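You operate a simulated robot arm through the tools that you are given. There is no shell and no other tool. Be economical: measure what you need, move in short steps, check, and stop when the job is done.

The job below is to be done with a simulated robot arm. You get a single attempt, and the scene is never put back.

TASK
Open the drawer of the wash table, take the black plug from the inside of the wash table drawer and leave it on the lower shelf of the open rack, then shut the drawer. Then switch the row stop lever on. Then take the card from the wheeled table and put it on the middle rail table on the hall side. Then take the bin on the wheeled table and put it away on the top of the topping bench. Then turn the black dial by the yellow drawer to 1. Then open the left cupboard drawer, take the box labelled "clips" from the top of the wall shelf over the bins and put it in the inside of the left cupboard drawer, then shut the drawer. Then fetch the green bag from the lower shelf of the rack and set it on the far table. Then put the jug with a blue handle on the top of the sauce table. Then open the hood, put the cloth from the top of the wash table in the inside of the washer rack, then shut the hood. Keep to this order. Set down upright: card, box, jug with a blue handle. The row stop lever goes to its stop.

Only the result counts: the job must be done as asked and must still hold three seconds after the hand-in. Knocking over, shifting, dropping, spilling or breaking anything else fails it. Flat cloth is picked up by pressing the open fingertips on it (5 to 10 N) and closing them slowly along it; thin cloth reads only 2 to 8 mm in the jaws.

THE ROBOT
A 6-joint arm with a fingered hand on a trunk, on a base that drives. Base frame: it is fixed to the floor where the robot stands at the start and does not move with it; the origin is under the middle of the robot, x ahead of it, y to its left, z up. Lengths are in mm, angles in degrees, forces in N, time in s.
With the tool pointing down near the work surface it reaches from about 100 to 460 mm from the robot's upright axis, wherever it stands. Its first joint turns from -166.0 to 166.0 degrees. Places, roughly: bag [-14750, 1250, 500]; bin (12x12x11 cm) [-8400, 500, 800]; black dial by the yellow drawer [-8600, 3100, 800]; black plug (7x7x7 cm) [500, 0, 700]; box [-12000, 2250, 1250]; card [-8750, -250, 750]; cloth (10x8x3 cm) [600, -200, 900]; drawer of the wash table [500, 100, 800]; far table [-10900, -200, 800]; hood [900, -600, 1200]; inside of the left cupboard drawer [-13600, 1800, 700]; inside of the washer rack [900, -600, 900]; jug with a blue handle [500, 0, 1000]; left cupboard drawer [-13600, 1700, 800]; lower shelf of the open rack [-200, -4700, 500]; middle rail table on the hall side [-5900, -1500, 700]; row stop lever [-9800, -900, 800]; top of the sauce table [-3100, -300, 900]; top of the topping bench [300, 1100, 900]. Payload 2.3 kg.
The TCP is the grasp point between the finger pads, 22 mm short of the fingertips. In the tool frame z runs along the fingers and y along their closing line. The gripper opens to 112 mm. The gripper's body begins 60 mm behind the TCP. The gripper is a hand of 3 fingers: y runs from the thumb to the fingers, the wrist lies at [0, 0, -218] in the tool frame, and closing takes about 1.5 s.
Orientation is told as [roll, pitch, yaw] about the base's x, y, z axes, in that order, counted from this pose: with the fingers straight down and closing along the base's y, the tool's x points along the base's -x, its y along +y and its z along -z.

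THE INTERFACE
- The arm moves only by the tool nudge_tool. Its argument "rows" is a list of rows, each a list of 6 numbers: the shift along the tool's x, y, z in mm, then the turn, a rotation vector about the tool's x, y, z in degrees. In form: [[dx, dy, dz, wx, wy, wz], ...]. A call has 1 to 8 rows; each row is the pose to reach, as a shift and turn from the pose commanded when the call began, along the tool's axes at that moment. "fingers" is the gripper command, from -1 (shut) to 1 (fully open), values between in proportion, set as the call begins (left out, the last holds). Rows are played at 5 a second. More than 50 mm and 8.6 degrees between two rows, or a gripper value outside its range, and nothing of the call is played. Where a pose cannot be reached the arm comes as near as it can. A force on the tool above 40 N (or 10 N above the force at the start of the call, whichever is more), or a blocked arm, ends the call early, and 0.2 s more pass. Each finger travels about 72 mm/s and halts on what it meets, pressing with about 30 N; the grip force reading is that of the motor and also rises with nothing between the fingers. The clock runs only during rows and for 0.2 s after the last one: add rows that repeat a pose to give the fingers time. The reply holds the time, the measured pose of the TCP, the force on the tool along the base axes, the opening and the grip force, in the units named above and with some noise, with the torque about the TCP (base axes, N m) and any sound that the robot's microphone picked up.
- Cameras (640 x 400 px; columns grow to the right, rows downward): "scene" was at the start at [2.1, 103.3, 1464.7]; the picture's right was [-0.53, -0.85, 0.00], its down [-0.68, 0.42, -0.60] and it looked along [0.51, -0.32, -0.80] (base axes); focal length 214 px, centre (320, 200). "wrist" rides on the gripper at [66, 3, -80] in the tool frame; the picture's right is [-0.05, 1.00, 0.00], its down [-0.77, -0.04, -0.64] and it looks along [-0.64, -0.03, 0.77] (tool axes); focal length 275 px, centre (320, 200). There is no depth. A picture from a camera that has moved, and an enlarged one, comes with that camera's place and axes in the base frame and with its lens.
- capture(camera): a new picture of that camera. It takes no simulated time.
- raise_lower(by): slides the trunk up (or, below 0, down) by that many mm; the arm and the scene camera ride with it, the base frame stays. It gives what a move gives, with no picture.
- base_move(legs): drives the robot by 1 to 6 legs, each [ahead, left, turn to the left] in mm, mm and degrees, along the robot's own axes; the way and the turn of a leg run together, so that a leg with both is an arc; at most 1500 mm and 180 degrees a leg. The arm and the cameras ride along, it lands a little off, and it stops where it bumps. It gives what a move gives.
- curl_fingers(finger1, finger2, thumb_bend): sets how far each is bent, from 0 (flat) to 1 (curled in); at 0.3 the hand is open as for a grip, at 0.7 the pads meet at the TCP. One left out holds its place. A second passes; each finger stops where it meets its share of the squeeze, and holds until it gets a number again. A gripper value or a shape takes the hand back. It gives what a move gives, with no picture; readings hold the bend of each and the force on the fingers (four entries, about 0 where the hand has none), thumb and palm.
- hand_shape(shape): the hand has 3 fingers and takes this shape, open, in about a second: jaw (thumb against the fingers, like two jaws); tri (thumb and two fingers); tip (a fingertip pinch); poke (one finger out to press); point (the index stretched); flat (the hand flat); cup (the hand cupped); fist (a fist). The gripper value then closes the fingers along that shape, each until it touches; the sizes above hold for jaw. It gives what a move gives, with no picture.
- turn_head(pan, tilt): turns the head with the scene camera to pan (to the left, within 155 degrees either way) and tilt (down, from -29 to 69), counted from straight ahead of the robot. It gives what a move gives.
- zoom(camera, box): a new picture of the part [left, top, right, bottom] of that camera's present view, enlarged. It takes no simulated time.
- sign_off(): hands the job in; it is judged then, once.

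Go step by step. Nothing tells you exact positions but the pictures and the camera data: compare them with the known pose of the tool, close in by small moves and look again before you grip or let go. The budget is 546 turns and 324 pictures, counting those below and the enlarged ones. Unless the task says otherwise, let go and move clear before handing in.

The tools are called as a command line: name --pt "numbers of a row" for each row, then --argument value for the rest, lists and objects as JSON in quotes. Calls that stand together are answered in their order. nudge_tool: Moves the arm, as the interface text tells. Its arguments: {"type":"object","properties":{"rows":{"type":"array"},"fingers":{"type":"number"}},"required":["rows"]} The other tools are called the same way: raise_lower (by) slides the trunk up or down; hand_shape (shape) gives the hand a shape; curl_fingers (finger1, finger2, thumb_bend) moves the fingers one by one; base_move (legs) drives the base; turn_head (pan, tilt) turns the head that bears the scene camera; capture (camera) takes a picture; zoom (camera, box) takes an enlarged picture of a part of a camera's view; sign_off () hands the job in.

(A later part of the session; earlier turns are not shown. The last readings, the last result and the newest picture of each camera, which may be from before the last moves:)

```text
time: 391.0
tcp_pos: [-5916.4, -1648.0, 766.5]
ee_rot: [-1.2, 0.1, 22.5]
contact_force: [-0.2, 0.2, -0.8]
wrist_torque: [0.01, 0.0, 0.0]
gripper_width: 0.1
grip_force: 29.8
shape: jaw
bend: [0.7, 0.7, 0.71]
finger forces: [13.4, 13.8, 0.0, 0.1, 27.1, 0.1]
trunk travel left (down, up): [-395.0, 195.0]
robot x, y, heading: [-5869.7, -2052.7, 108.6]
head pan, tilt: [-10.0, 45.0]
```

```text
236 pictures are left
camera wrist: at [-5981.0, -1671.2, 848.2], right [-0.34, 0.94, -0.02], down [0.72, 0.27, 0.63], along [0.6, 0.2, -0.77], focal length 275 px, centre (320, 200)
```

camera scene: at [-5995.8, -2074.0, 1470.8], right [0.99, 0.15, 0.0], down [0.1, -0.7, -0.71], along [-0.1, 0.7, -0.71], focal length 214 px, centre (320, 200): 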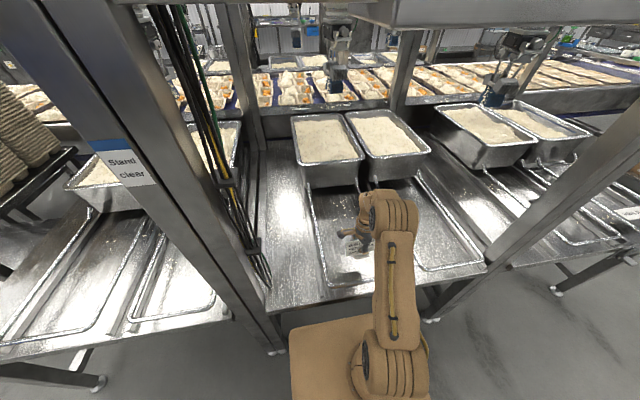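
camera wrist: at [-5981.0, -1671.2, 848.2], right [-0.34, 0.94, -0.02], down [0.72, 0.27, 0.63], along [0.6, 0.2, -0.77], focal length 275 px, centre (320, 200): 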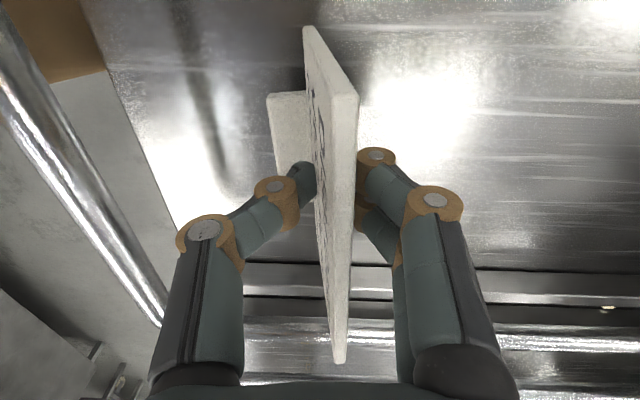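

No contact yet. I'll continue lowering in small steps.

nudge_tool --pt "0 0 6 0 0 0" --pt "0 0 11 0 0 0" --pt "0 0 16 0 0 0" --pt "0 0 20 0 0 0" --pt "0 0 24 0 0 0" --pt "0 0 28 0 0 0" --pt "0 0 32 0 0 0"

capture --camera "wrist"

```text
time: 392.6
tcp_pos: [-5915.9, -1648.6, 741.9]
ee_rot: [-0.4, 0.0, 22.5]
contact_force: [1.5, -7.1, 33.5]
wrist_torque: [-0.1, -0.04, 0.01]
gripper_width: 3.2
grip_force: 30.3
shape: jaw
bend: [0.72, 0.72, 0.73]
finger forces: [16.2, 16.6, 0.0, 0.1, 39.6, 0.0]
trunk travel left (down, up): [-395.0, 195.0]
robot x, y, heading: [-5870.1, -2054.9, 108.3]
head pan, tilt: [-10.0, 45.0]
stopped in row 7: the force on the tool passed its limit at 45 N (the readings are from after the stop); the commanded pose is now the measured one
```

```text
235 pictures are left
camera wrist: at [-5980.4, -1672.7, 822.2], right [-0.34, 0.94, -0.01], down [0.72, 0.27, 0.64], along [0.6, 0.21, -0.77], focal length 275 px, centre (320, 200)
```

wrist: 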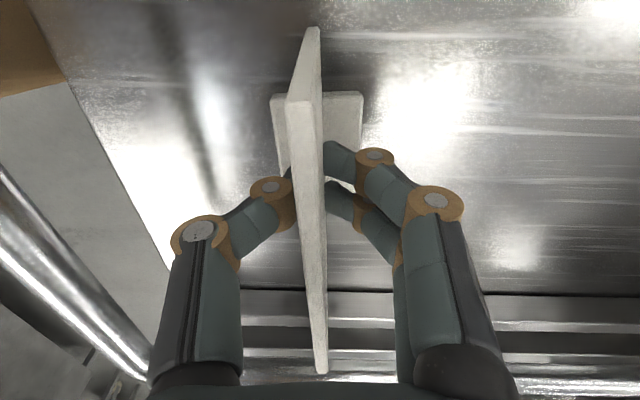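

The card's foot is on the plate. I'll ease the pressure and open just a little.

nudge_tool --pt "0 0 -2 0 0 0" --pt "0 0 -2 0 0 0"

nudge_tool --pt "0 0 0 0 0 0" --pt "0 0 0 0 0 0" --pt "0 0 0 0 0 0" --fingers -0.6

capture --camera "wrist"

```text
time: 393.2
tcp_pos: [-5917.3, -1649.3, 742.9]
ee_rot: [-0.6, 0.1, 22.7]
contact_force: [0.4, -5.3, 25.0]
wrist_torque: [-0.06, 0.0, 0.02]
gripper_width: 3.3
grip_force: 30.0
shape: jaw
bend: [0.72, 0.72, 0.73]
finger forces: [16.2, 16.5, 0.1, 0.0, 37.5, 0.1]
trunk travel left (down, up): [-395.0, 195.0]
robot x, y, heading: [-5869.7, -2057.3, 108.4]
head pan, tilt: [-10.0, 45.0]
```

```text
time: 394.0
tcp_pos: [-5918.0, -1648.1, 741.2]
ee_rot: [-0.8, 0.0, 22.6]
contact_force: [0.3, -0.2, -0.2]
wrist_torque: [0.03, -0.01, -0.01]
gripper_width: 22.2
grip_force: 0.1
shape: jaw
bend: [0.73, 0.73, 0.7]
finger forces: [0.0, 0.0, 0.0, 0.0, 0.1, 0.0]
trunk travel left (down, up): [-395.0, 195.0]
robot x, y, heading: [-5869.6, -2054.8, 108.5]
head pan, tilt: [-10.0, 45.0]
```

```text
234 pictures are left
camera wrist: at [-5980.6, -1670.0, 820.9], right [-0.34, 0.94, -0.01], down [0.72, 0.27, 0.64], along [0.6, 0.21, -0.77], focal length 275 px, centre (320, 200)
```

wrist: 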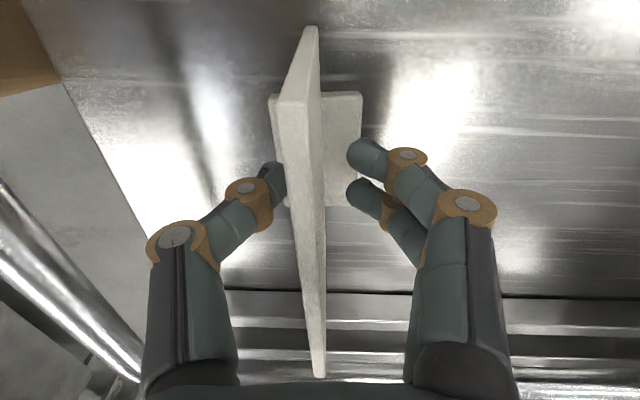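

The card stands upright by itself (its edges point at the vertical vanishing point). I'll open fully and lift clear.

nudge_tool --pt "0 0 0 0 0 0" --pt "0 0 0 0 0 0" --pt "0 0 0 0 0 0" --pt "0 0 -30 0 0 0" --pt "0 0 -70 0 0 0" --pt "0 0 -115 0 0 0" --pt "0 0 -160 0 0 0" --fingers 0.2

capture --camera "wrist"

```text
time: 395.6
tcp_pos: [-5918.3, -1647.3, 901.4]
ee_rot: [-0.8, 0.0, 22.6]
contact_force: [-0.1, -0.1, 0.1]
wrist_torque: [-0.04, 0.02, -0.01]
gripper_width: 66.5
grip_force: 0.2
shape: jaw
bend: [0.71, 0.71, 0.71]
finger forces: [0.0, 0.0, 0.0, 0.0, 0.0, 0.1]
trunk travel left (down, up): [-395.0, 195.0]
robot x, y, heading: [-5868.0, -2054.7, 108.6]
head pan, tilt: [-10.0, 45.0]
```

```text
233 pictures are left
camera wrist: at [-5981.9, -1669.1, 981.5], right [-0.34, 0.94, -0.01], down [0.72, 0.27, 0.64], along [0.6, 0.21, -0.77], focal length 275 px, centre (320, 200)
```

wrist: 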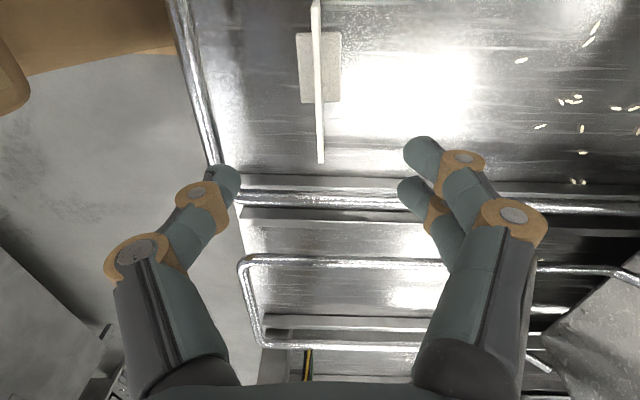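

The card stands upright inside the loop. Next is the bin; I'll retract, back off, straighten the tool and look west for a shorter way around the line.

nudge_tool --pt "0 -45 -20 0 0 0" --pt "0 -90 -40 0 0 0" --pt "0 -130 -60 0 0 0"

base_move --legs '[[-420, 0, 0], [0, 0, 90]]'

nudge_tool --pt "0 0 0 0 0 -8.5" --pt "0 0 0 0 0 -17" --pt "0 0 0 0 0 -25.5" --pt "0 0 0 0 0 -34" --pt "0 0 0 0 0 -42.5" --pt "0 0 0 0 0 -51" --pt "0 0 0 0 0 -59.5" --pt "0 0 0 0 0 -68"

nudge_tool --pt "0 0 0 0 -0.6 -8.5" --pt "0 0 0 0 -1 -18"

turn_head --pan -10 --tilt 12

capture --camera "scene"

```text
time: 396.4
tcp_pos: [-5869.1, -1764.9, 962.8]
ee_rot: [-0.7, 0.0, 22.6]
contact_force: [-0.1, 0.2, -0.5]
wrist_torque: [-0.02, -0.01, 0.0]
gripper_width: 67.0
grip_force: 0.0
shape: jaw
bend: [0.71, 0.71, 0.71]
finger forces: [0.0, 0.0, 0.0, 0.1, 0.0, 0.0]
trunk travel left (down, up): [-395.0, 195.0]
robot x, y, heading: [-5868.0, -2057.1, 108.5]
head pan, tilt: [-10.0, 45.0]
```

```text
time: 402.8
tcp_pos: [-6025.3, -2461.6, 961.3]
ee_rot: [-0.8, 0.0, 113.7]
contact_force: [0.0, -0.2, -0.7]
wrist_torque: [0.02, -0.04, -0.01]
gripper_width: 66.9
grip_force: 0.1
shape: jaw
bend: [0.71, 0.71, 0.71]
finger forces: [0.0, 0.1, 0.0, 0.0, 0.0, 0.0]
trunk travel left (down, up): [-395.0, 195.0]
robot x, y, heading: [-5734.2, -2457.9, -160.4]
head pan, tilt: [-10.0, 45.0]
```

```text
time: 404.6
tcp_pos: [-6025.8, -2460.5, 962.4]
ee_rot: [-0.3, 0.7, -178.1]
contact_force: [1.0, -0.9, 0.0]
wrist_torque: [0.0, -0.01, -0.04]
gripper_width: 67.1
grip_force: 0.2
shape: jaw
bend: [0.71, 0.71, 0.71]
finger forces: [0.1, 0.0, 0.0, 0.0, 0.0, 0.0]
trunk travel left (down, up): [-395.0, 195.0]
robot x, y, heading: [-5736.1, -2454.0, -160.9]
head pan, tilt: [-10.0, 45.0]
```

```text
refused: row 2 steps farther than a row can; nothing moved
```

```text
time: 405.6
tcp_pos: [-6024.6, -2460.9, 963.2]
ee_rot: [-0.3, 0.7, -178.5]
contact_force: [0.2, -0.8, 0.4]
wrist_torque: [0.0, -0.02, -0.01]
gripper_width: 66.8
grip_force: 0.0
shape: jaw
bend: [0.71, 0.71, 0.71]
finger forces: [0.1, 0.0, 0.0, 0.0, 0.1, 0.0]
trunk travel left (down, up): [-395.0, 195.0]
robot x, y, heading: [-5733.2, -2455.1, -160.7]
head pan, tilt: [-10.0, 12.0]
```

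```text
232 pictures are left
camera scene: at [-5723.4, -2582.2, 1522.4], right [-0.16, 0.99, 0.0], down [0.21, 0.03, -0.98], along [-0.96, -0.16, -0.21], focal length 214 px, centre (320, 200)
```

scene: 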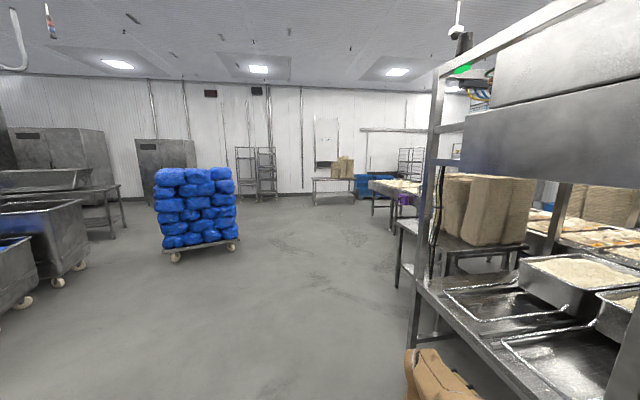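

The west side is unknown and only slightly shorter, so I'll go back by the known east route to the wheeled table's aisle side.

base_move --legs '[[0, 0, -0.8], [-1450, 0, 0], [-1450, 0, 0], [-1450, 0, 0], [-1350, 0, 0]]'

nudge_tool --pt "0 0 0 0 -0.4 -8" --pt "0 0 0 0 -0.8 -16"

```text
time: 433.1
tcp_pos: [-626.7, -616.4, 962.3]
ee_rot: [-0.3, 0.6, -179.9]
contact_force: [0.9, 0.6, 0.4]
wrist_torque: [-0.01, 0.0, -0.02]
gripper_width: 66.8
grip_force: 0.0
shape: jaw
bend: [0.71, 0.71, 0.71]
finger forces: [0.0, 0.0, 0.0, 0.0, 0.0, 0.1]
trunk travel left (down, up): [-395.0, 195.0]
robot x, y, heading: [-332.5, -619.8, -161.9]
head pan, tilt: [-10.0, 12.0]
```

```text
time: 433.7
tcp_pos: [-626.8, -617.6, 962.0]
ee_rot: [-0.1, 0.0, -163.7]
contact_force: [-0.9, -0.6, -0.2]
wrist_torque: [0.0, 0.0, 0.0]
gripper_width: 66.6
grip_force: 0.1
shape: jaw
bend: [0.71, 0.71, 0.71]
finger forces: [0.0, 0.0, 0.0, 0.0, 0.0, 0.1]
trunk travel left (down, up): [-395.0, 195.0]
robot x, y, heading: [-336.8, -616.9, -161.8]
head pan, tilt: [-10.0, 12.0]
```

Good. Now I'll cross over to the far aisle and go down it.

base_move --legs '[[0, -1450, 0], [0, -1450, 0], [0, -1450, 0], [0, -800, 0], [1450, 0, 0], [1450, 0, 0]]'

base_move --legs '[[1450, 0, 0], [1450, 0, 0], [1450, 0, 0]]'

```text
time: 472.2
tcp_pos: [-5055.9, 3315.5, 961.5]
ee_rot: [-0.2, -0.1, -163.5]
contact_force: [-0.1, 0.1, -0.9]
wrist_torque: [0.0, 0.02, 0.03]
gripper_width: 66.7
grip_force: 0.0
shape: jaw
bend: [0.71, 0.71, 0.71]
finger forces: [0.0, 0.0, 0.0, 0.0, 0.1, 0.0]
trunk travel left (down, up): [-395.0, 195.0]
robot x, y, heading: [-4764.7, 3319.0, -161.5]
head pan, tilt: [-10.0, 12.0]
```

```text
time: 492.9
tcp_pos: [-9169.2, 1954.3, 962.2]
ee_rot: [-0.2, 0.0, -163.4]
contact_force: [0.0, -0.7, 0.1]
wrist_torque: [-0.02, 0.01, 0.01]
gripper_width: 67.0
grip_force: 0.1
shape: jaw
bend: [0.71, 0.71, 0.71]
finger forces: [0.0, 0.0, 0.0, 0.1, 0.0, 0.0]
trunk travel left (down, up): [-395.0, 195.0]
robot x, y, heading: [-8876.3, 1952.6, -161.3]
head pan, tilt: [-10.0, 12.0]
```

I'm level with the bin. I'll turn to face the wheeled table and approach.

base_move --legs '[[0, 0, 89.8], [800, 0, 0]]'

turn_head --pan 0 --tilt 40

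capture --camera "scene"

```text
time: 501.0
tcp_pos: [-8626.5, 903.2, 962.0]
ee_rot: [-0.1, 0.0, -73.8]
contact_force: [0.0, 1.1, 0.2]
wrist_torque: [-0.01, -0.05, -0.04]
gripper_width: 66.9
grip_force: 0.0
shape: jaw
bend: [0.71, 0.71, 0.71]
finger forces: [0.0, 0.0, 0.1, 0.0, 0.0, 0.0]
trunk travel left (down, up): [-395.0, 195.0]
robot x, y, heading: [-8627.7, 1191.0, -72.0]
head pan, tilt: [-10.0, 12.0]
```

```text
time: 501.9
tcp_pos: [-8627.1, 904.3, 961.9]
ee_rot: [0.0, 0.0, -73.7]
contact_force: [-0.2, -0.3, 0.0]
wrist_torque: [0.0, 0.02, 0.01]
gripper_width: 66.6
grip_force: 0.0
shape: jaw
bend: [0.71, 0.71, 0.71]
finger forces: [0.0, 0.0, 0.0, 0.0, 0.0, 0.1]
trunk travel left (down, up): [-395.0, 195.0]
robot x, y, heading: [-8624.8, 1192.4, -71.8]
head pan, tilt: [0.0, 40.0]
```

```text
231 pictures are left
camera scene: at [-8484.0, 1216.8, 1478.1], right [-0.95, -0.31, 0.0], down [-0.2, 0.61, -0.77], along [0.24, -0.73, -0.64], focal length 214 px, centre (320, 200)
```

scene: 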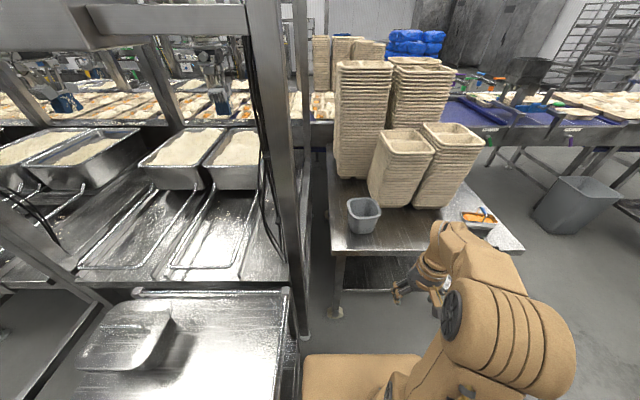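

The bin is at 716 ahead and 64 right; a cart and a frame post are close on my left. I'll sidestep right 60 and go forward 300.

base_move --legs '[[0, -60, 0.3], [300, 0, 0]]'

nudge_tool --pt "0 0 -30 0 0 2" --pt "0 0 -60 0 0 2" --pt "0 0 -60 0 0 2" --fingers 1

capture --camera "wrist"

capture --camera "scene"

```text
time: 504.6
tcp_pos: [-8586.6, 599.0, 961.7]
ee_rot: [-0.3, 0.1, -73.5]
contact_force: [-0.3, -0.5, 0.5]
wrist_torque: [0.01, 0.01, -0.01]
gripper_width: 66.6
grip_force: 0.1
shape: jaw
bend: [0.71, 0.71, 0.71]
finger forces: [0.0, 0.0, 0.1, 0.0, 0.1, 0.1]
trunk travel left (down, up): [-395.0, 195.0]
robot x, y, heading: [-8585.8, 891.6, -71.5]
head pan, tilt: [0.0, 40.0]
```

```text
time: 505.4
tcp_pos: [-8587.4, 600.1, 1022.6]
ee_rot: [-0.1, 0.0, -75.4]
contact_force: [0.3, 0.7, 0.0]
wrist_torque: [0.0, 0.0, -0.02]
gripper_width: 112.0
grip_force: 0.1
shape: jaw
bend: [0.3, 0.3, 0.3]
finger forces: [0.0, 0.1, 0.0, 0.0, 0.0, 0.0]
trunk travel left (down, up): [-395.0, 195.0]
robot x, y, heading: [-8584.6, 895.7, -71.6]
head pan, tilt: [0.0, 40.0]
```

```text
230 pictures are left
camera wrist: at [-8602.3, 664.1, 1102.3], right [0.98, 0.2, 0.0], down [0.16, -0.76, 0.64], along [0.13, -0.62, -0.77], focal length 275 px, centre (320, 200)
```

wrist: 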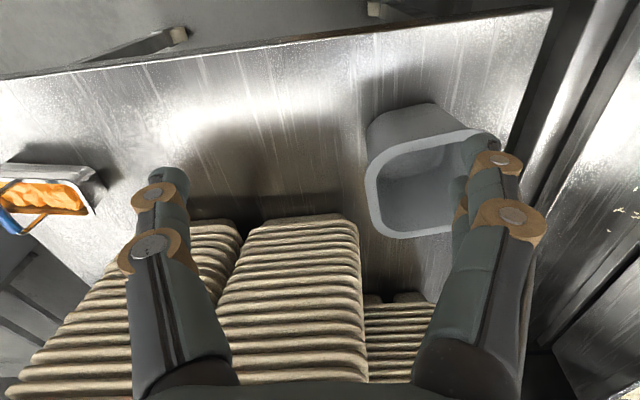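

```text
229 pictures are left
camera scene: at [-8446.0, 913.8, 1478.0], right [-0.95, -0.32, 0.0], down [-0.2, 0.61, -0.77], along [0.24, -0.73, -0.64], focal length 214 px, centre (320, 200)
```

scene: 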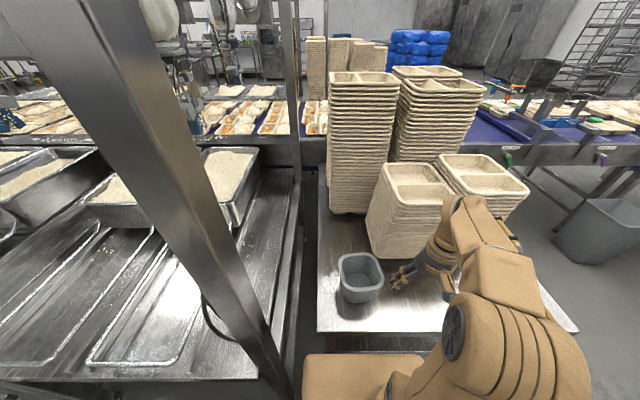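

The bin's rim is at z≈865 and about 120 mm wide, too wide to span, so I'll pinch its right wall. I'll align with that wall and look again.

nudge_tool --pt "0 0 0 0 0 -6.3" --pt "0 0 0 0 0 -12.7" --pt "0 0 0 0 0 -12.7" --fingers 0.15

nudge_tool --pt "-40 8 0 0 0 0" --pt "-80 16 0 0 0 0" --pt "-115 24 20 0 0 0" --pt "-140 25 50 0 0 0" --pt "-147 25 80 0 0 0"

capture --camera "wrist"

```text
time: 506.2
tcp_pos: [-8587.8, 600.9, 1022.5]
ee_rot: [0.0, 0.0, -62.9]
contact_force: [0.9, 0.4, 0.2]
wrist_torque: [-0.01, 0.01, 0.02]
gripper_width: 64.8
grip_force: 0.0
shape: jaw
bend: [0.71, 0.71, 0.7]
finger forces: [0.0, 0.0, 0.0, 0.1, 0.1, 0.0]
trunk travel left (down, up): [-395.0, 195.0]
robot x, y, heading: [-8585.7, 888.7, -71.3]
head pan, tilt: [0.0, 40.0]
```

```text
time: 507.4
tcp_pos: [-8496.6, 480.6, 941.5]
ee_rot: [-0.2, 0.0, -62.8]
contact_force: [-0.6, 0.3, 0.5]
wrist_torque: [0.05, 0.02, -0.03]
gripper_width: 64.9
grip_force: 0.2
shape: jaw
bend: [0.71, 0.71, 0.7]
finger forces: [0.0, 0.0, 0.1, 0.0, 0.1, 0.0]
trunk travel left (down, up): [-395.0, 195.0]
robot x, y, heading: [-8591.3, 889.5, -71.7]
head pan, tilt: [0.0, 40.0]
```

```text
228 pictures are left
camera wrist: at [-8525.7, 539.8, 1021.7], right [0.91, 0.41, 0.0], down [0.32, -0.7, 0.64], along [0.26, -0.58, -0.77], focal length 275 px, centre (320, 200)
```

wrist: 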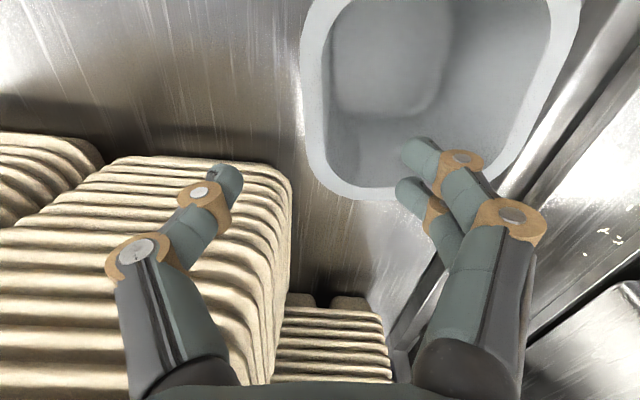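

I can see the rim clearly. I'll shift 16 mm back and 6 mm right so the wall is centred between thumb and fingers, then descend.

nudge_tool --pt "16 -6 0 0 0 0" --pt "16 -6 40 0 0 0" --pt "16 -6 60 0 0 0"

capture --camera "wrist"

```text
time: 508.2
tcp_pos: [-8510.9, 493.1, 883.2]
ee_rot: [-0.2, 0.0, -62.9]
contact_force: [0.1, -0.4, 0.7]
wrist_torque: [-0.01, 0.03, 0.01]
gripper_width: 64.7
grip_force: 0.1
shape: jaw
bend: [0.71, 0.71, 0.7]
finger forces: [0.0, 0.0, 0.1, 0.0, 0.1, 0.0]
trunk travel left (down, up): [-395.0, 195.0]
robot x, y, heading: [-8581.8, 891.2, -71.4]
head pan, tilt: [0.0, 40.0]
```

```text
227 pictures are left
camera wrist: at [-8539.5, 552.1, 961.9], right [0.91, 0.41, 0.0], down [0.32, -0.7, 0.64], along [0.26, -0.58, -0.77], focal length 275 px, centre (320, 200)
```

wrist: 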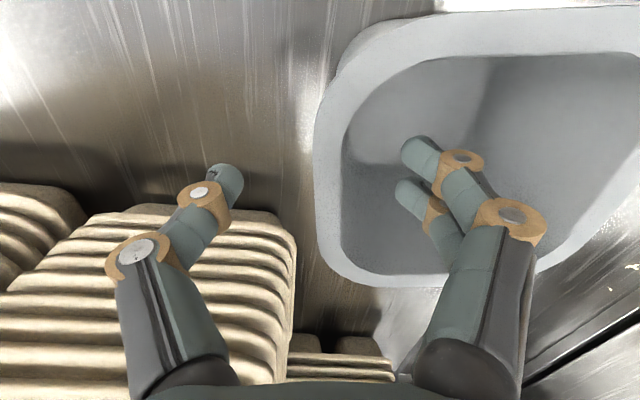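

The wall is between thumb and fingers. I'll descend 45 mm and close.

nudge_tool --pt "0 4 20 0 0 0" --pt "0 3 45 0 0 0"

nudge_tool --pt "0 0 0 0 0 0" --pt "0 0 0 0 0 0" --pt "0 0 0 0 0 0" --pt "0 0 0 0 0 0" --pt "0 0 0 0 0 0" --pt "0 0 0 0 0 0" --fingers -1

capture --camera "wrist"

```text
time: 508.8
tcp_pos: [-8509.8, 493.8, 836.2]
ee_rot: [-0.2, 0.1, -62.9]
contact_force: [0.1, 0.8, -0.2]
wrist_torque: [-0.01, -0.01, -0.01]
gripper_width: 64.9
grip_force: 0.1
shape: jaw
bend: [0.71, 0.71, 0.7]
finger forces: [0.1, 0.1, 0.0, 0.1, 0.0, 0.1]
trunk travel left (down, up): [-395.0, 195.0]
robot x, y, heading: [-8587.6, 892.8, -71.7]
head pan, tilt: [0.0, 40.0]
```

```text
time: 510.2
tcp_pos: [-8509.2, 493.0, 836.9]
ee_rot: [-0.1, 0.0, -62.8]
contact_force: [0.4, -0.6, 0.0]
wrist_torque: [0.01, -0.06, -0.01]
gripper_width: 0.1
grip_force: 29.7
shape: jaw
bend: [0.7, 0.7, 0.7]
finger forces: [13.4, 13.5, 0.0, 0.0, 26.6, 0.0]
trunk travel left (down, up): [-395.0, 195.0]
robot x, y, heading: [-8586.6, 891.9, -71.5]
head pan, tilt: [0.0, 40.0]
```

```text
226 pictures are left
camera wrist: at [-8536.9, 552.6, 917.1], right [0.91, 0.41, 0.0], down [0.32, -0.7, 0.64], along [0.26, -0.58, -0.77], focal length 275 px, centre (320, 200)
```

wrist: 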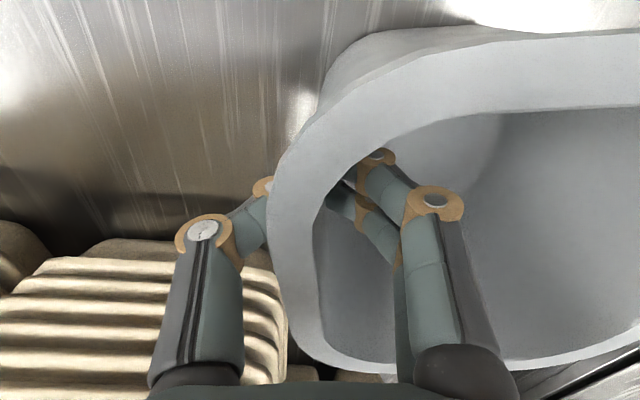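

The wall is pinched. I'll lift slowly and check how the bin hangs.

nudge_tool --pt "0 0 -8 0 0 0" --pt "0 0 -20 0 0 0" --pt "0 0 -40 0 0 0" --pt "0 0 -70 0 0 0"

capture --camera "wrist"

capture --camera "scene"

```text
time: 511.2
tcp_pos: [-8507.6, 494.1, 908.5]
ee_rot: [-0.1, 0.0, -62.9]
contact_force: [-0.1, -0.3, -1.6]
wrist_torque: [-0.01, 0.07, 0.0]
gripper_width: 0.2
grip_force: 30.0
shape: jaw
bend: [0.68, 0.67, 0.72]
finger forces: [15.6, 15.7, 0.0, 0.0, 30.7, 0.1]
trunk travel left (down, up): [-395.0, 195.0]
robot x, y, heading: [-8589.2, 892.3, -71.5]
head pan, tilt: [0.0, 40.0]
```

```text
225 pictures are left
camera wrist: at [-8536.1, 553.0, 987.9], right [0.91, 0.41, 0.0], down [0.32, -0.7, 0.64], along [0.26, -0.58, -0.77], focal length 275 px, centre (320, 200)
```

wrist: 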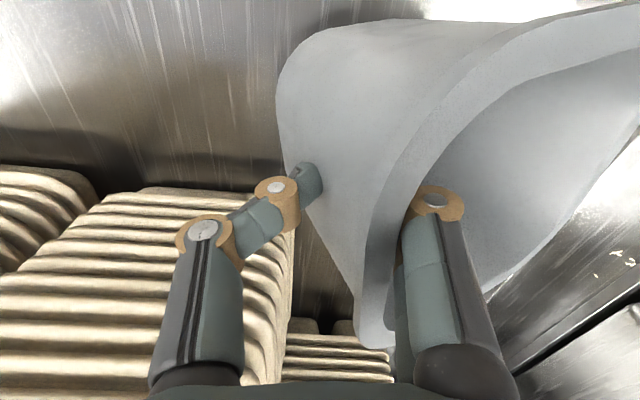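

```text
224 pictures are left
camera scene: at [-8446.0, 914.0, 1478.0], right [-0.95, -0.32, 0.0], down [-0.2, 0.61, -0.77], along [0.24, -0.73, -0.64], focal length 214 px, centre (320, 200)
```

scene: 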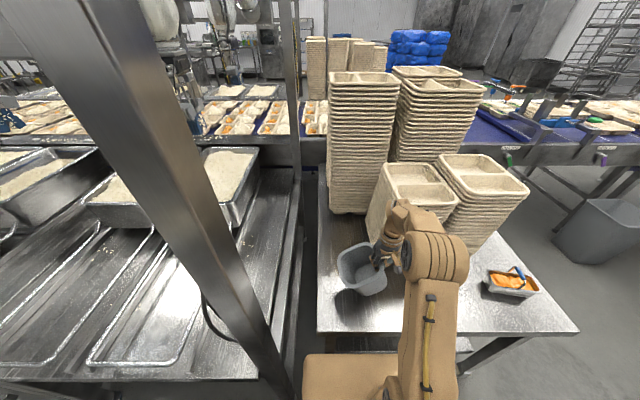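

The bin sags to a tilt but is held firmly. I'll raise it, pull it in a bit, and back out into the aisle slowly, then check the grip.

nudge_tool --pt "0 0 -30 0 0 0" --pt "0 0 -70 0 0 0" --pt "30 0 -90 0 0 0" --pt "60 0 -90 0 0 0" --pt "90 0 -90 0 0 0"

base_move --legs '[[-400, 0, 0], [-750, 0, 0]]'

capture --camera "wrist"

```text
time: 512.4
tcp_pos: [-8548.4, 576.0, 998.5]
ee_rot: [-0.2, 0.1, -62.8]
contact_force: [-0.1, 0.3, -2.2]
wrist_torque: [0.0, 0.09, -0.01]
gripper_width: 0.1
grip_force: 29.5
shape: jaw
bend: [0.68, 0.67, 0.72]
finger forces: [15.3, 15.8, 0.0, 0.0, 30.2, 0.0]
trunk travel left (down, up): [-395.0, 195.0]
robot x, y, heading: [-8586.1, 892.8, -71.5]
head pan, tilt: [0.0, 40.0]
```

```text
time: 518.5
tcp_pos: [-8910.3, 1666.7, 998.2]
ee_rot: [-0.1, 0.0, -62.8]
contact_force: [-0.3, 0.5, -1.9]
wrist_torque: [0.0, 0.07, -0.02]
gripper_width: 0.0
grip_force: 30.1
shape: jaw
bend: [0.68, 0.67, 0.72]
finger forces: [15.4, 15.6, 0.0, 0.1, 30.3, 0.0]
trunk travel left (down, up): [-395.0, 195.0]
robot x, y, heading: [-8948.7, 1981.2, -71.8]
head pan, tilt: [0.0, 40.0]
```

```text
223 pictures are left
camera wrist: at [-8940.6, 1724.3, 1077.6], right [0.91, 0.42, 0.0], down [0.32, -0.7, 0.64], along [0.26, -0.58, -0.77], focal length 275 px, centre (320, 200)
```

wrist: 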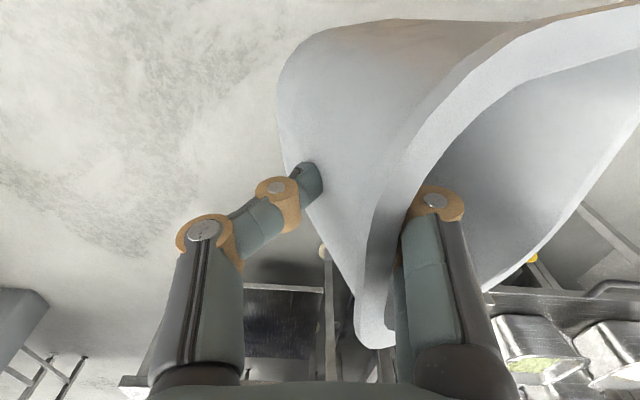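

The grip is steady. I'll strafe along the aisle toward the topping bench.

base_move --legs '[[0, 1450, 0.3], [0, 1450, 0], [0, 1450, 0], [0, 1450, 0], [0, 1450, 0], [0, 150, 0]]'

base_move --legs '[[1450, 0, 0], [1300, 0, 0], [0, 0, 90]]'

turn_head --pan -10 --tilt 30

capture --camera "scene"

capture --camera "wrist"

```text
time: 553.9
tcp_pos: [-1932.0, 4104.0, 998.0]
ee_rot: [-0.2, 0.0, -61.8]
contact_force: [0.8, 0.2, -2.4]
wrist_torque: [-0.04, 0.08, 0.03]
gripper_width: 0.0
grip_force: 30.0
shape: jaw
bend: [0.68, 0.67, 0.72]
finger forces: [15.7, 15.8, 0.0, 0.0, 30.7, 0.2]
trunk travel left (down, up): [-395.0, 195.0]
robot x, y, heading: [-1975.0, 4422.3, -70.6]
head pan, tilt: [0.0, 40.0]
```

```text
time: 571.0
tcp_pos: [-750.0, 1868.2, 997.0]
ee_rot: [-0.1, 0.0, 26.9]
contact_force: [0.5, 0.3, -1.3]
wrist_torque: [-0.08, -0.04, 0.03]
gripper_width: 0.1
grip_force: 30.0
shape: jaw
bend: [0.68, 0.67, 0.72]
finger forces: [15.8, 15.8, 0.0, 0.0, 30.7, 0.0]
trunk travel left (down, up): [-395.0, 195.0]
robot x, y, heading: [-1064.6, 1831.5, 18.5]
head pan, tilt: [0.0, 40.0]
```

```text
time: 571.7
tcp_pos: [-750.0, 1867.7, 996.9]
ee_rot: [-0.3, 0.0, 27.1]
contact_force: [0.4, 0.5, -1.9]
wrist_torque: [-0.08, 0.0, -0.03]
gripper_width: 0.3
grip_force: 29.9
shape: jaw
bend: [0.68, 0.67, 0.72]
finger forces: [15.7, 15.8, 0.1, 0.1, 30.7, 0.0]
trunk travel left (down, up): [-395.0, 195.0]
robot x, y, heading: [-1065.5, 1830.8, 18.5]
head pan, tilt: [-10.0, 30.0]
```

```text
222 pictures are left
camera scene: at [-1079.4, 1960.9, 1493.3], right [0.14, -0.99, 0.0], down [-0.5, -0.07, -0.87], along [0.86, 0.12, -0.5], focal length 214 px, centre (320, 200)
```

scene: 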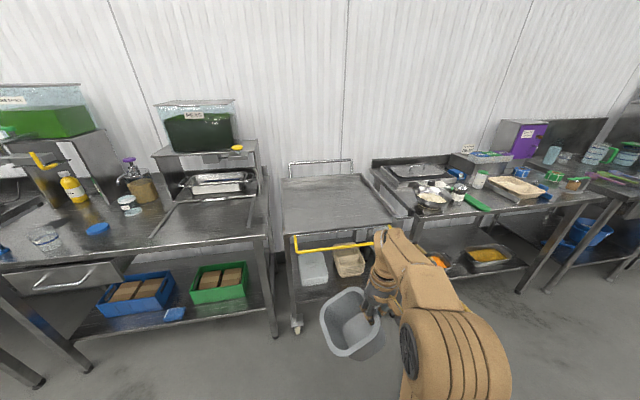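

```text
221 pictures are left
camera wrist: at [-811.6, 1839.6, 1077.5], right [-0.41, 0.91, 0.0], down [0.7, 0.32, 0.64], along [0.58, 0.26, -0.77], focal length 275 px, centre (320, 200)
```

wrist: 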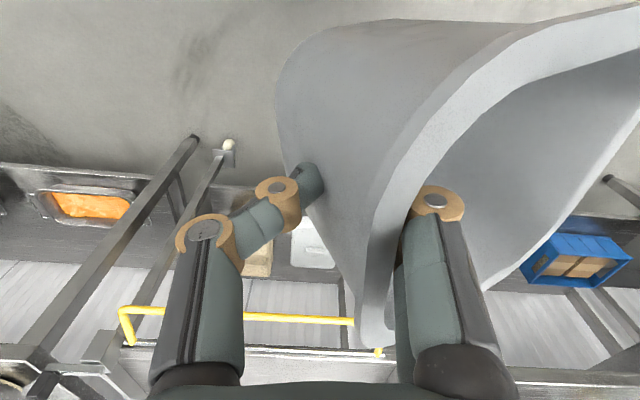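

The topping bench is to the right, beyond the cart. I'll strafe right to face it and look for a free spot.

base_move --legs '[[0, -1050, 0]]'

turn_head --pan 0 --tilt 40

capture --camera "scene"

```text
time: 577.1
tcp_pos: [-425.3, 873.4, 997.6]
ee_rot: [-0.1, 0.0, 26.8]
contact_force: [-0.2, -0.3, -1.6]
wrist_torque: [-0.07, -0.01, -0.04]
gripper_width: 0.2
grip_force: 30.1
shape: jaw
bend: [0.68, 0.67, 0.72]
finger forces: [15.7, 15.7, 0.0, 0.0, 30.8, 0.1]
trunk travel left (down, up): [-395.0, 195.0]
robot x, y, heading: [-740.7, 836.6, 18.0]
head pan, tilt: [-10.0, 30.0]
```

```text
time: 577.8
tcp_pos: [-424.8, 873.3, 996.9]
ee_rot: [-0.3, 0.0, 26.8]
contact_force: [-0.5, 0.9, -1.2]
wrist_torque: [-0.06, -0.01, -0.01]
gripper_width: 0.0
grip_force: 29.9
shape: jaw
bend: [0.68, 0.67, 0.72]
finger forces: [15.7, 15.8, 0.0, 0.0, 30.8, 0.0]
trunk travel left (down, up): [-395.0, 195.0]
robot x, y, heading: [-743.9, 839.9, 18.1]
head pan, tilt: [0.0, 40.0]
```

```text
220 pictures are left
camera scene: at [-763.0, 980.9, 1478.0], right [0.31, -0.95, 0.0], down [-0.61, -0.2, -0.77], along [0.73, 0.24, -0.64], focal length 214 px, centre (320, 200)
```

scene: 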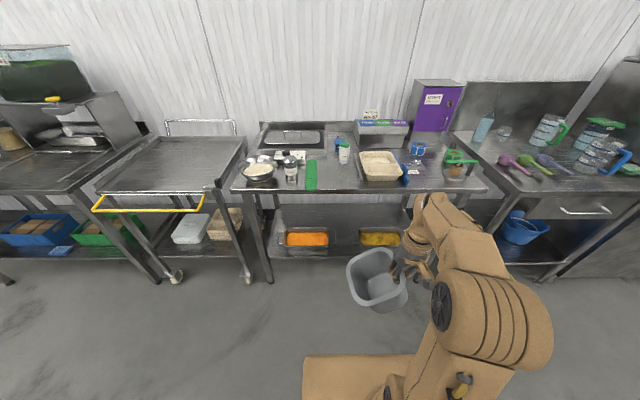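

The bench has a free area between the green mat and the beige tray, about 875 ahead and 50 left. I'll zoom in on the held bin to judge its tilt.

zoom --camera "scene" --box '[230, 130, 470, 330]'

```text
2.00 times, centred on (350, 230) of scene
camera zoom: at [-763.0, 980.9, 1478.0], right [0.31, -0.95, 0.0], down [-0.61, -0.2, -0.77], along [0.73, 0.24, -0.64], focal length 429 px, centre (260, 140)
```

zoom: 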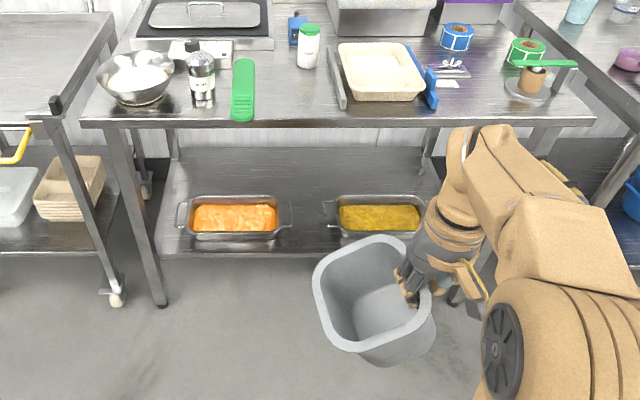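

The bin hangs about 30° tilted to the left. I'll roll the hand 30° about the forward axis to level it before placing.

nudge_tool --pt "0 0 0 -7.5 0 0" --pt "0 0 0 -15 0 0" --pt "0 0 0 -22.5 0 0" --pt "0 0 0 -30 0 0"

zoom --camera "scene" --box '[230, 130, 470, 330]'

```text
time: 578.8
tcp_pos: [-424.7, 873.1, 997.9]
ee_rot: [30.0, 0.1, 26.8]
contact_force: [0.3, -0.4, -2.6]
wrist_torque: [-0.1, -0.03, 0.0]
gripper_width: 0.0
grip_force: 30.5
shape: jaw
bend: [0.68, 0.67, 0.72]
finger forces: [16.1, 15.7, 0.0, 0.0, 31.8, 0.0]
trunk travel left (down, up): [-395.0, 195.0]
robot x, y, heading: [-742.9, 838.3, 17.9]
head pan, tilt: [0.0, 40.0]
```

```text
2.00 times, centred on (350, 230) of scene
camera zoom: at [-762.7, 980.6, 1478.0], right [0.31, -0.95, 0.0], down [-0.61, -0.2, -0.77], along [0.73, 0.24, -0.64], focal length 429 px, centre (260, 140)
```

zoom: 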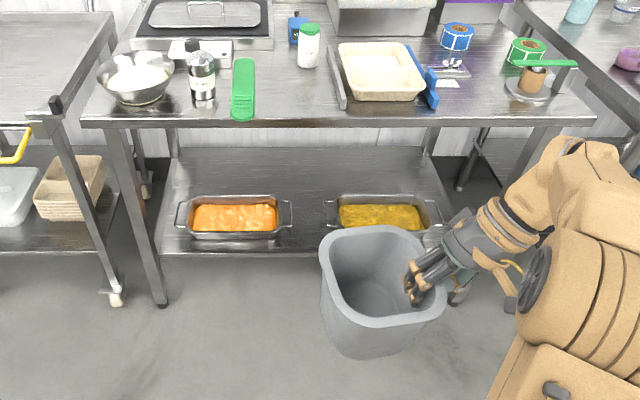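

The bin now hangs level. I'll raise the trunk for clearance and drive up to the bench.

raise_lower --by 80

base_move --legs '[[0, 55, 0.4], [490, 0, 0]]'

capture --camera "scene"

capture --camera "wrist"

```text
time: 580.0
tcp_pos: [-424.7, 874.5, 1077.6]
ee_rot: [29.9, 0.0, 26.8]
contact_force: [0.3, -0.2, -1.3]
wrist_torque: [-0.11, -0.05, 0.0]
gripper_width: 0.0
grip_force: 29.7
shape: jaw
bend: [0.68, 0.67, 0.72]
finger forces: [16.0, 15.7, 0.0, 0.0, 31.9, 0.1]
trunk travel left (down, up): [-475.0, 115.0]
robot x, y, heading: [-744.5, 842.5, 17.8]
head pan, tilt: [0.0, 40.0]
```

```text
time: 583.4
tcp_pos: [22.4, 1082.5, 1077.7]
ee_rot: [29.9, 0.2, 27.1]
contact_force: [0.3, 0.1, -1.2]
wrist_torque: [-0.12, -0.01, 0.0]
gripper_width: 0.0
grip_force: 30.0
shape: jaw
bend: [0.68, 0.67, 0.72]
finger forces: [15.9, 15.7, 0.0, 0.1, 31.8, 0.0]
trunk travel left (down, up): [-475.0, 115.0]
robot x, y, heading: [-293.2, 1042.8, 18.3]
head pan, tilt: [0.0, 40.0]
```

```text
217 pictures are left
camera scene: at [-316.6, 1186.7, 1558.0], right [0.31, -0.95, 0.0], down [-0.61, -0.2, -0.77], along [0.73, 0.24, -0.64], focal length 214 px, centre (320, 200)
```

scene: 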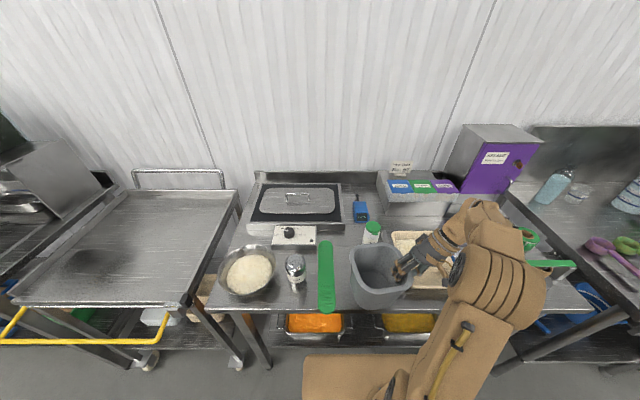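

```text
216 pictures are left
camera wrist: at [-21.5, 1016.3, 1148.2], right [-0.35, 0.79, 0.5], down [0.85, 0.04, 0.53], along [0.4, 0.61, -0.68], focal length 275 px, centre (320, 200)
```

wrist: 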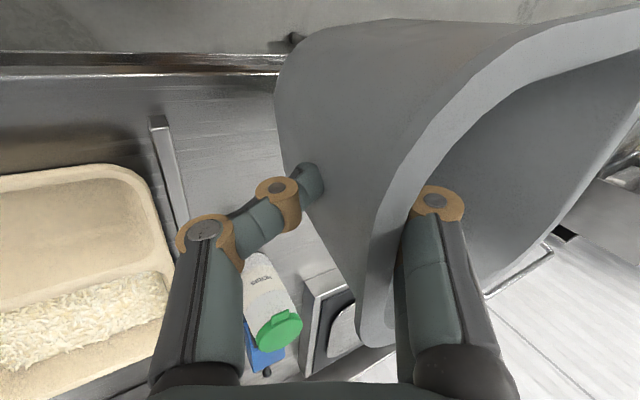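

The bin is about 75 mm short of the free spot's middle. I'll move it forward, then lower it.

nudge_tool --pt "-37 -5 -3 0 0 0" --pt "-74 -10 -6 0 0 0" --pt "-74 -25 20 0 0 0" --pt "-74 -40 46 0 0 0"

zoom --camera "scene" --box '[260, 190, 480, 340]'

```text
time: 584.4
tcp_pos: [92.0, 1103.9, 1016.5]
ee_rot: [29.7, 0.0, 27.0]
contact_force: [0.3, -0.4, -0.9]
wrist_torque: [-0.09, -0.04, 0.0]
gripper_width: 0.1
grip_force: 30.0
shape: jaw
bend: [0.67, 0.67, 0.72]
finger forces: [15.8, 15.8, 0.0, 0.0, 31.4, 0.0]
trunk travel left (down, up): [-475.0, 115.0]
robot x, y, heading: [-297.2, 1041.0, 18.0]
head pan, tilt: [0.0, 40.0]
```

```text
2.67 times, centred on (370, 265) of scene
camera zoom: at [-316.5, 1186.6, 1558.0], right [0.31, -0.95, 0.0], down [-0.61, -0.2, -0.77], along [0.73, 0.24, -0.64], focal length 572 px, centre (187, 27)
```

zoom: 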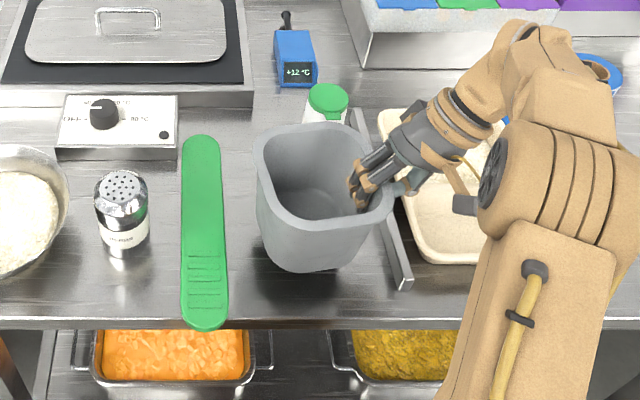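

The bin is above the free spot with clearance on both sides. I'll lower it slowly to contact.

nudge_tool --pt "0 -5 8.7 0 0 0" --pt "0 -9 15.6 0 0 0" --pt "0 -12 20.8 0 0 0" --pt "0 -15 26 0 0 0" --pt "0 -18 31 0 0 0" --pt "0 -21 36 0 0 0"

zoom --camera "scene" --box '[260, 190, 480, 340]'

```text
time: 585.8
tcp_pos: [92.5, 1103.4, 975.6]
ee_rot: [29.9, 0.0, 27.1]
contact_force: [-0.1, 0.0, -2.0]
wrist_torque: [-0.11, -0.02, 0.03]
gripper_width: 0.0
grip_force: 29.8
shape: jaw
bend: [0.67, 0.67, 0.72]
finger forces: [15.8, 15.6, 0.0, 0.1, 31.4, 0.1]
trunk travel left (down, up): [-475.0, 115.0]
robot x, y, heading: [-296.6, 1042.1, 18.4]
head pan, tilt: [0.0, 40.0]
```

```text
2.67 times, centred on (370, 265) of scene
camera zoom: at [-317.0, 1186.6, 1558.0], right [0.31, -0.95, 0.0], down [-0.61, -0.2, -0.77], along [0.73, 0.24, -0.64], focal length 572 px, centre (187, 27)
```

zoom: 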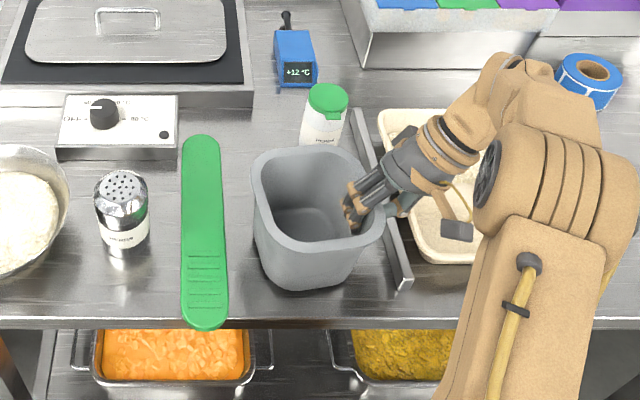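

No contact yet; I'll continue lowering in small steps.

nudge_tool --pt "0 -3 5 0 0 0" --pt "0 -5.5 9.5 0 0 0" --pt "0 -8 13.9 0 0 0" --pt "0 -10.5 18.2 0 0 0" --pt "0 -13 22.5 0 0 0" --pt "0 -15 26 0 0 0"

zoom --camera "scene" --box '[260, 190, 480, 340]'

```text
time: 586.4
tcp_pos: [92.5, 1103.5, 970.1]
ee_rot: [29.8, -0.5, 26.7]
contact_force: [2.1, -3.7, 27.0]
wrist_torque: [-0.01, 0.02, 0.02]
gripper_width: 3.2
grip_force: 29.8
shape: jaw
bend: [0.7, 0.7, 0.74]
finger forces: [19.1, 19.2, 0.1, 0.0, 34.9, 0.0]
trunk travel left (down, up): [-475.0, 115.0]
robot x, y, heading: [-299.4, 1043.3, 18.3]
head pan, tilt: [0.0, 40.0]
stopped in row 3: the force on the tool passed its limit at 46 N (the readings are from after the stop); the commanded pose is now the measured one
```

```text
2.67 times, centred on (370, 265) of scene
camera zoom: at [-320.6, 1184.8, 1558.4], right [0.31, -0.95, 0.0], down [-0.61, -0.2, -0.77], along [0.73, 0.24, -0.64], focal length 572 px, centre (187, 27)
```

zoom: 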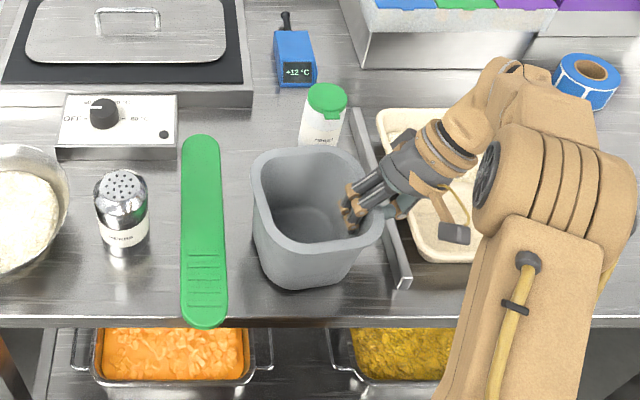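

The bin is standing on the bench. I'll ease off, open a little and check.

nudge_tool --pt "0 1 -2 0 0 0" --pt "0 1 -2 0 0 0"

nudge_tool --pt "0 0 0 0 0 0" --pt "0 0 0 0 0 0" --pt "0 0 0 0 0 0" --pt "0 0 0 0 0 0" --fingers -0.2

capture --camera "wrist"

zoom --camera "scene" --box '[260, 190, 480, 340]'

```text
time: 587.0
tcp_pos: [92.3, 1103.0, 970.6]
ee_rot: [29.7, -0.3, 26.9]
contact_force: [0.5, -2.7, 15.9]
wrist_torque: [-0.05, 0.0, 0.01]
gripper_width: 2.8
grip_force: 30.2
shape: jaw
bend: [0.7, 0.7, 0.74]
finger forces: [17.4, 17.5, 0.0, 0.0, 32.9, 0.0]
trunk travel left (down, up): [-475.0, 115.0]
robot x, y, heading: [-295.3, 1043.4, 18.1]
head pan, tilt: [0.0, 40.0]
```

```text
time: 588.0
tcp_pos: [93.9, 1103.0, 970.5]
ee_rot: [29.8, -0.4, 27.0]
contact_force: [0.9, -0.3, 0.1]
wrist_torque: [0.02, 0.02, 0.02]
gripper_width: 44.1
grip_force: 0.1
shape: jaw
bend: [0.73, 0.73, 0.7]
finger forces: [0.0, 0.1, 0.0, 0.0, 0.0, 0.1]
trunk travel left (down, up): [-475.0, 115.0]
robot x, y, heading: [-297.6, 1046.9, 18.3]
head pan, tilt: [0.0, 40.0]
```

```text
212 pictures are left
camera wrist: at [50.4, 1039.1, 1040.6], right [-0.35, 0.79, 0.5], down [0.84, 0.04, 0.54], along [0.41, 0.61, -0.68], focal length 275 px, centre (320, 200)
```

wrist: 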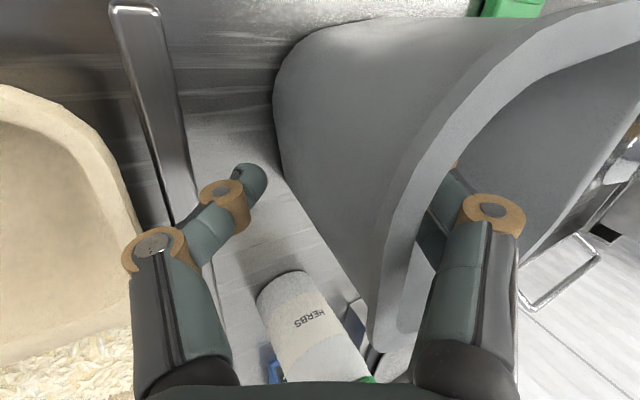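

```text
2.67 times, centred on (370, 265) of scene
camera zoom: at [-317.4, 1186.4, 1558.0], right [0.31, -0.95, 0.0], down [-0.61, -0.2, -0.77], along [0.73, 0.24, -0.64], focal length 572 px, centre (187, 27)
```

zoom: 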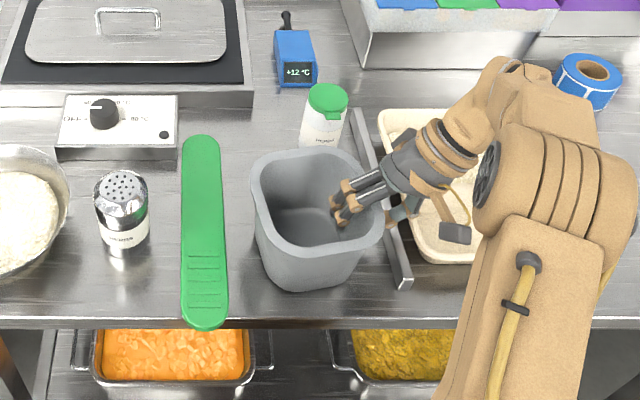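

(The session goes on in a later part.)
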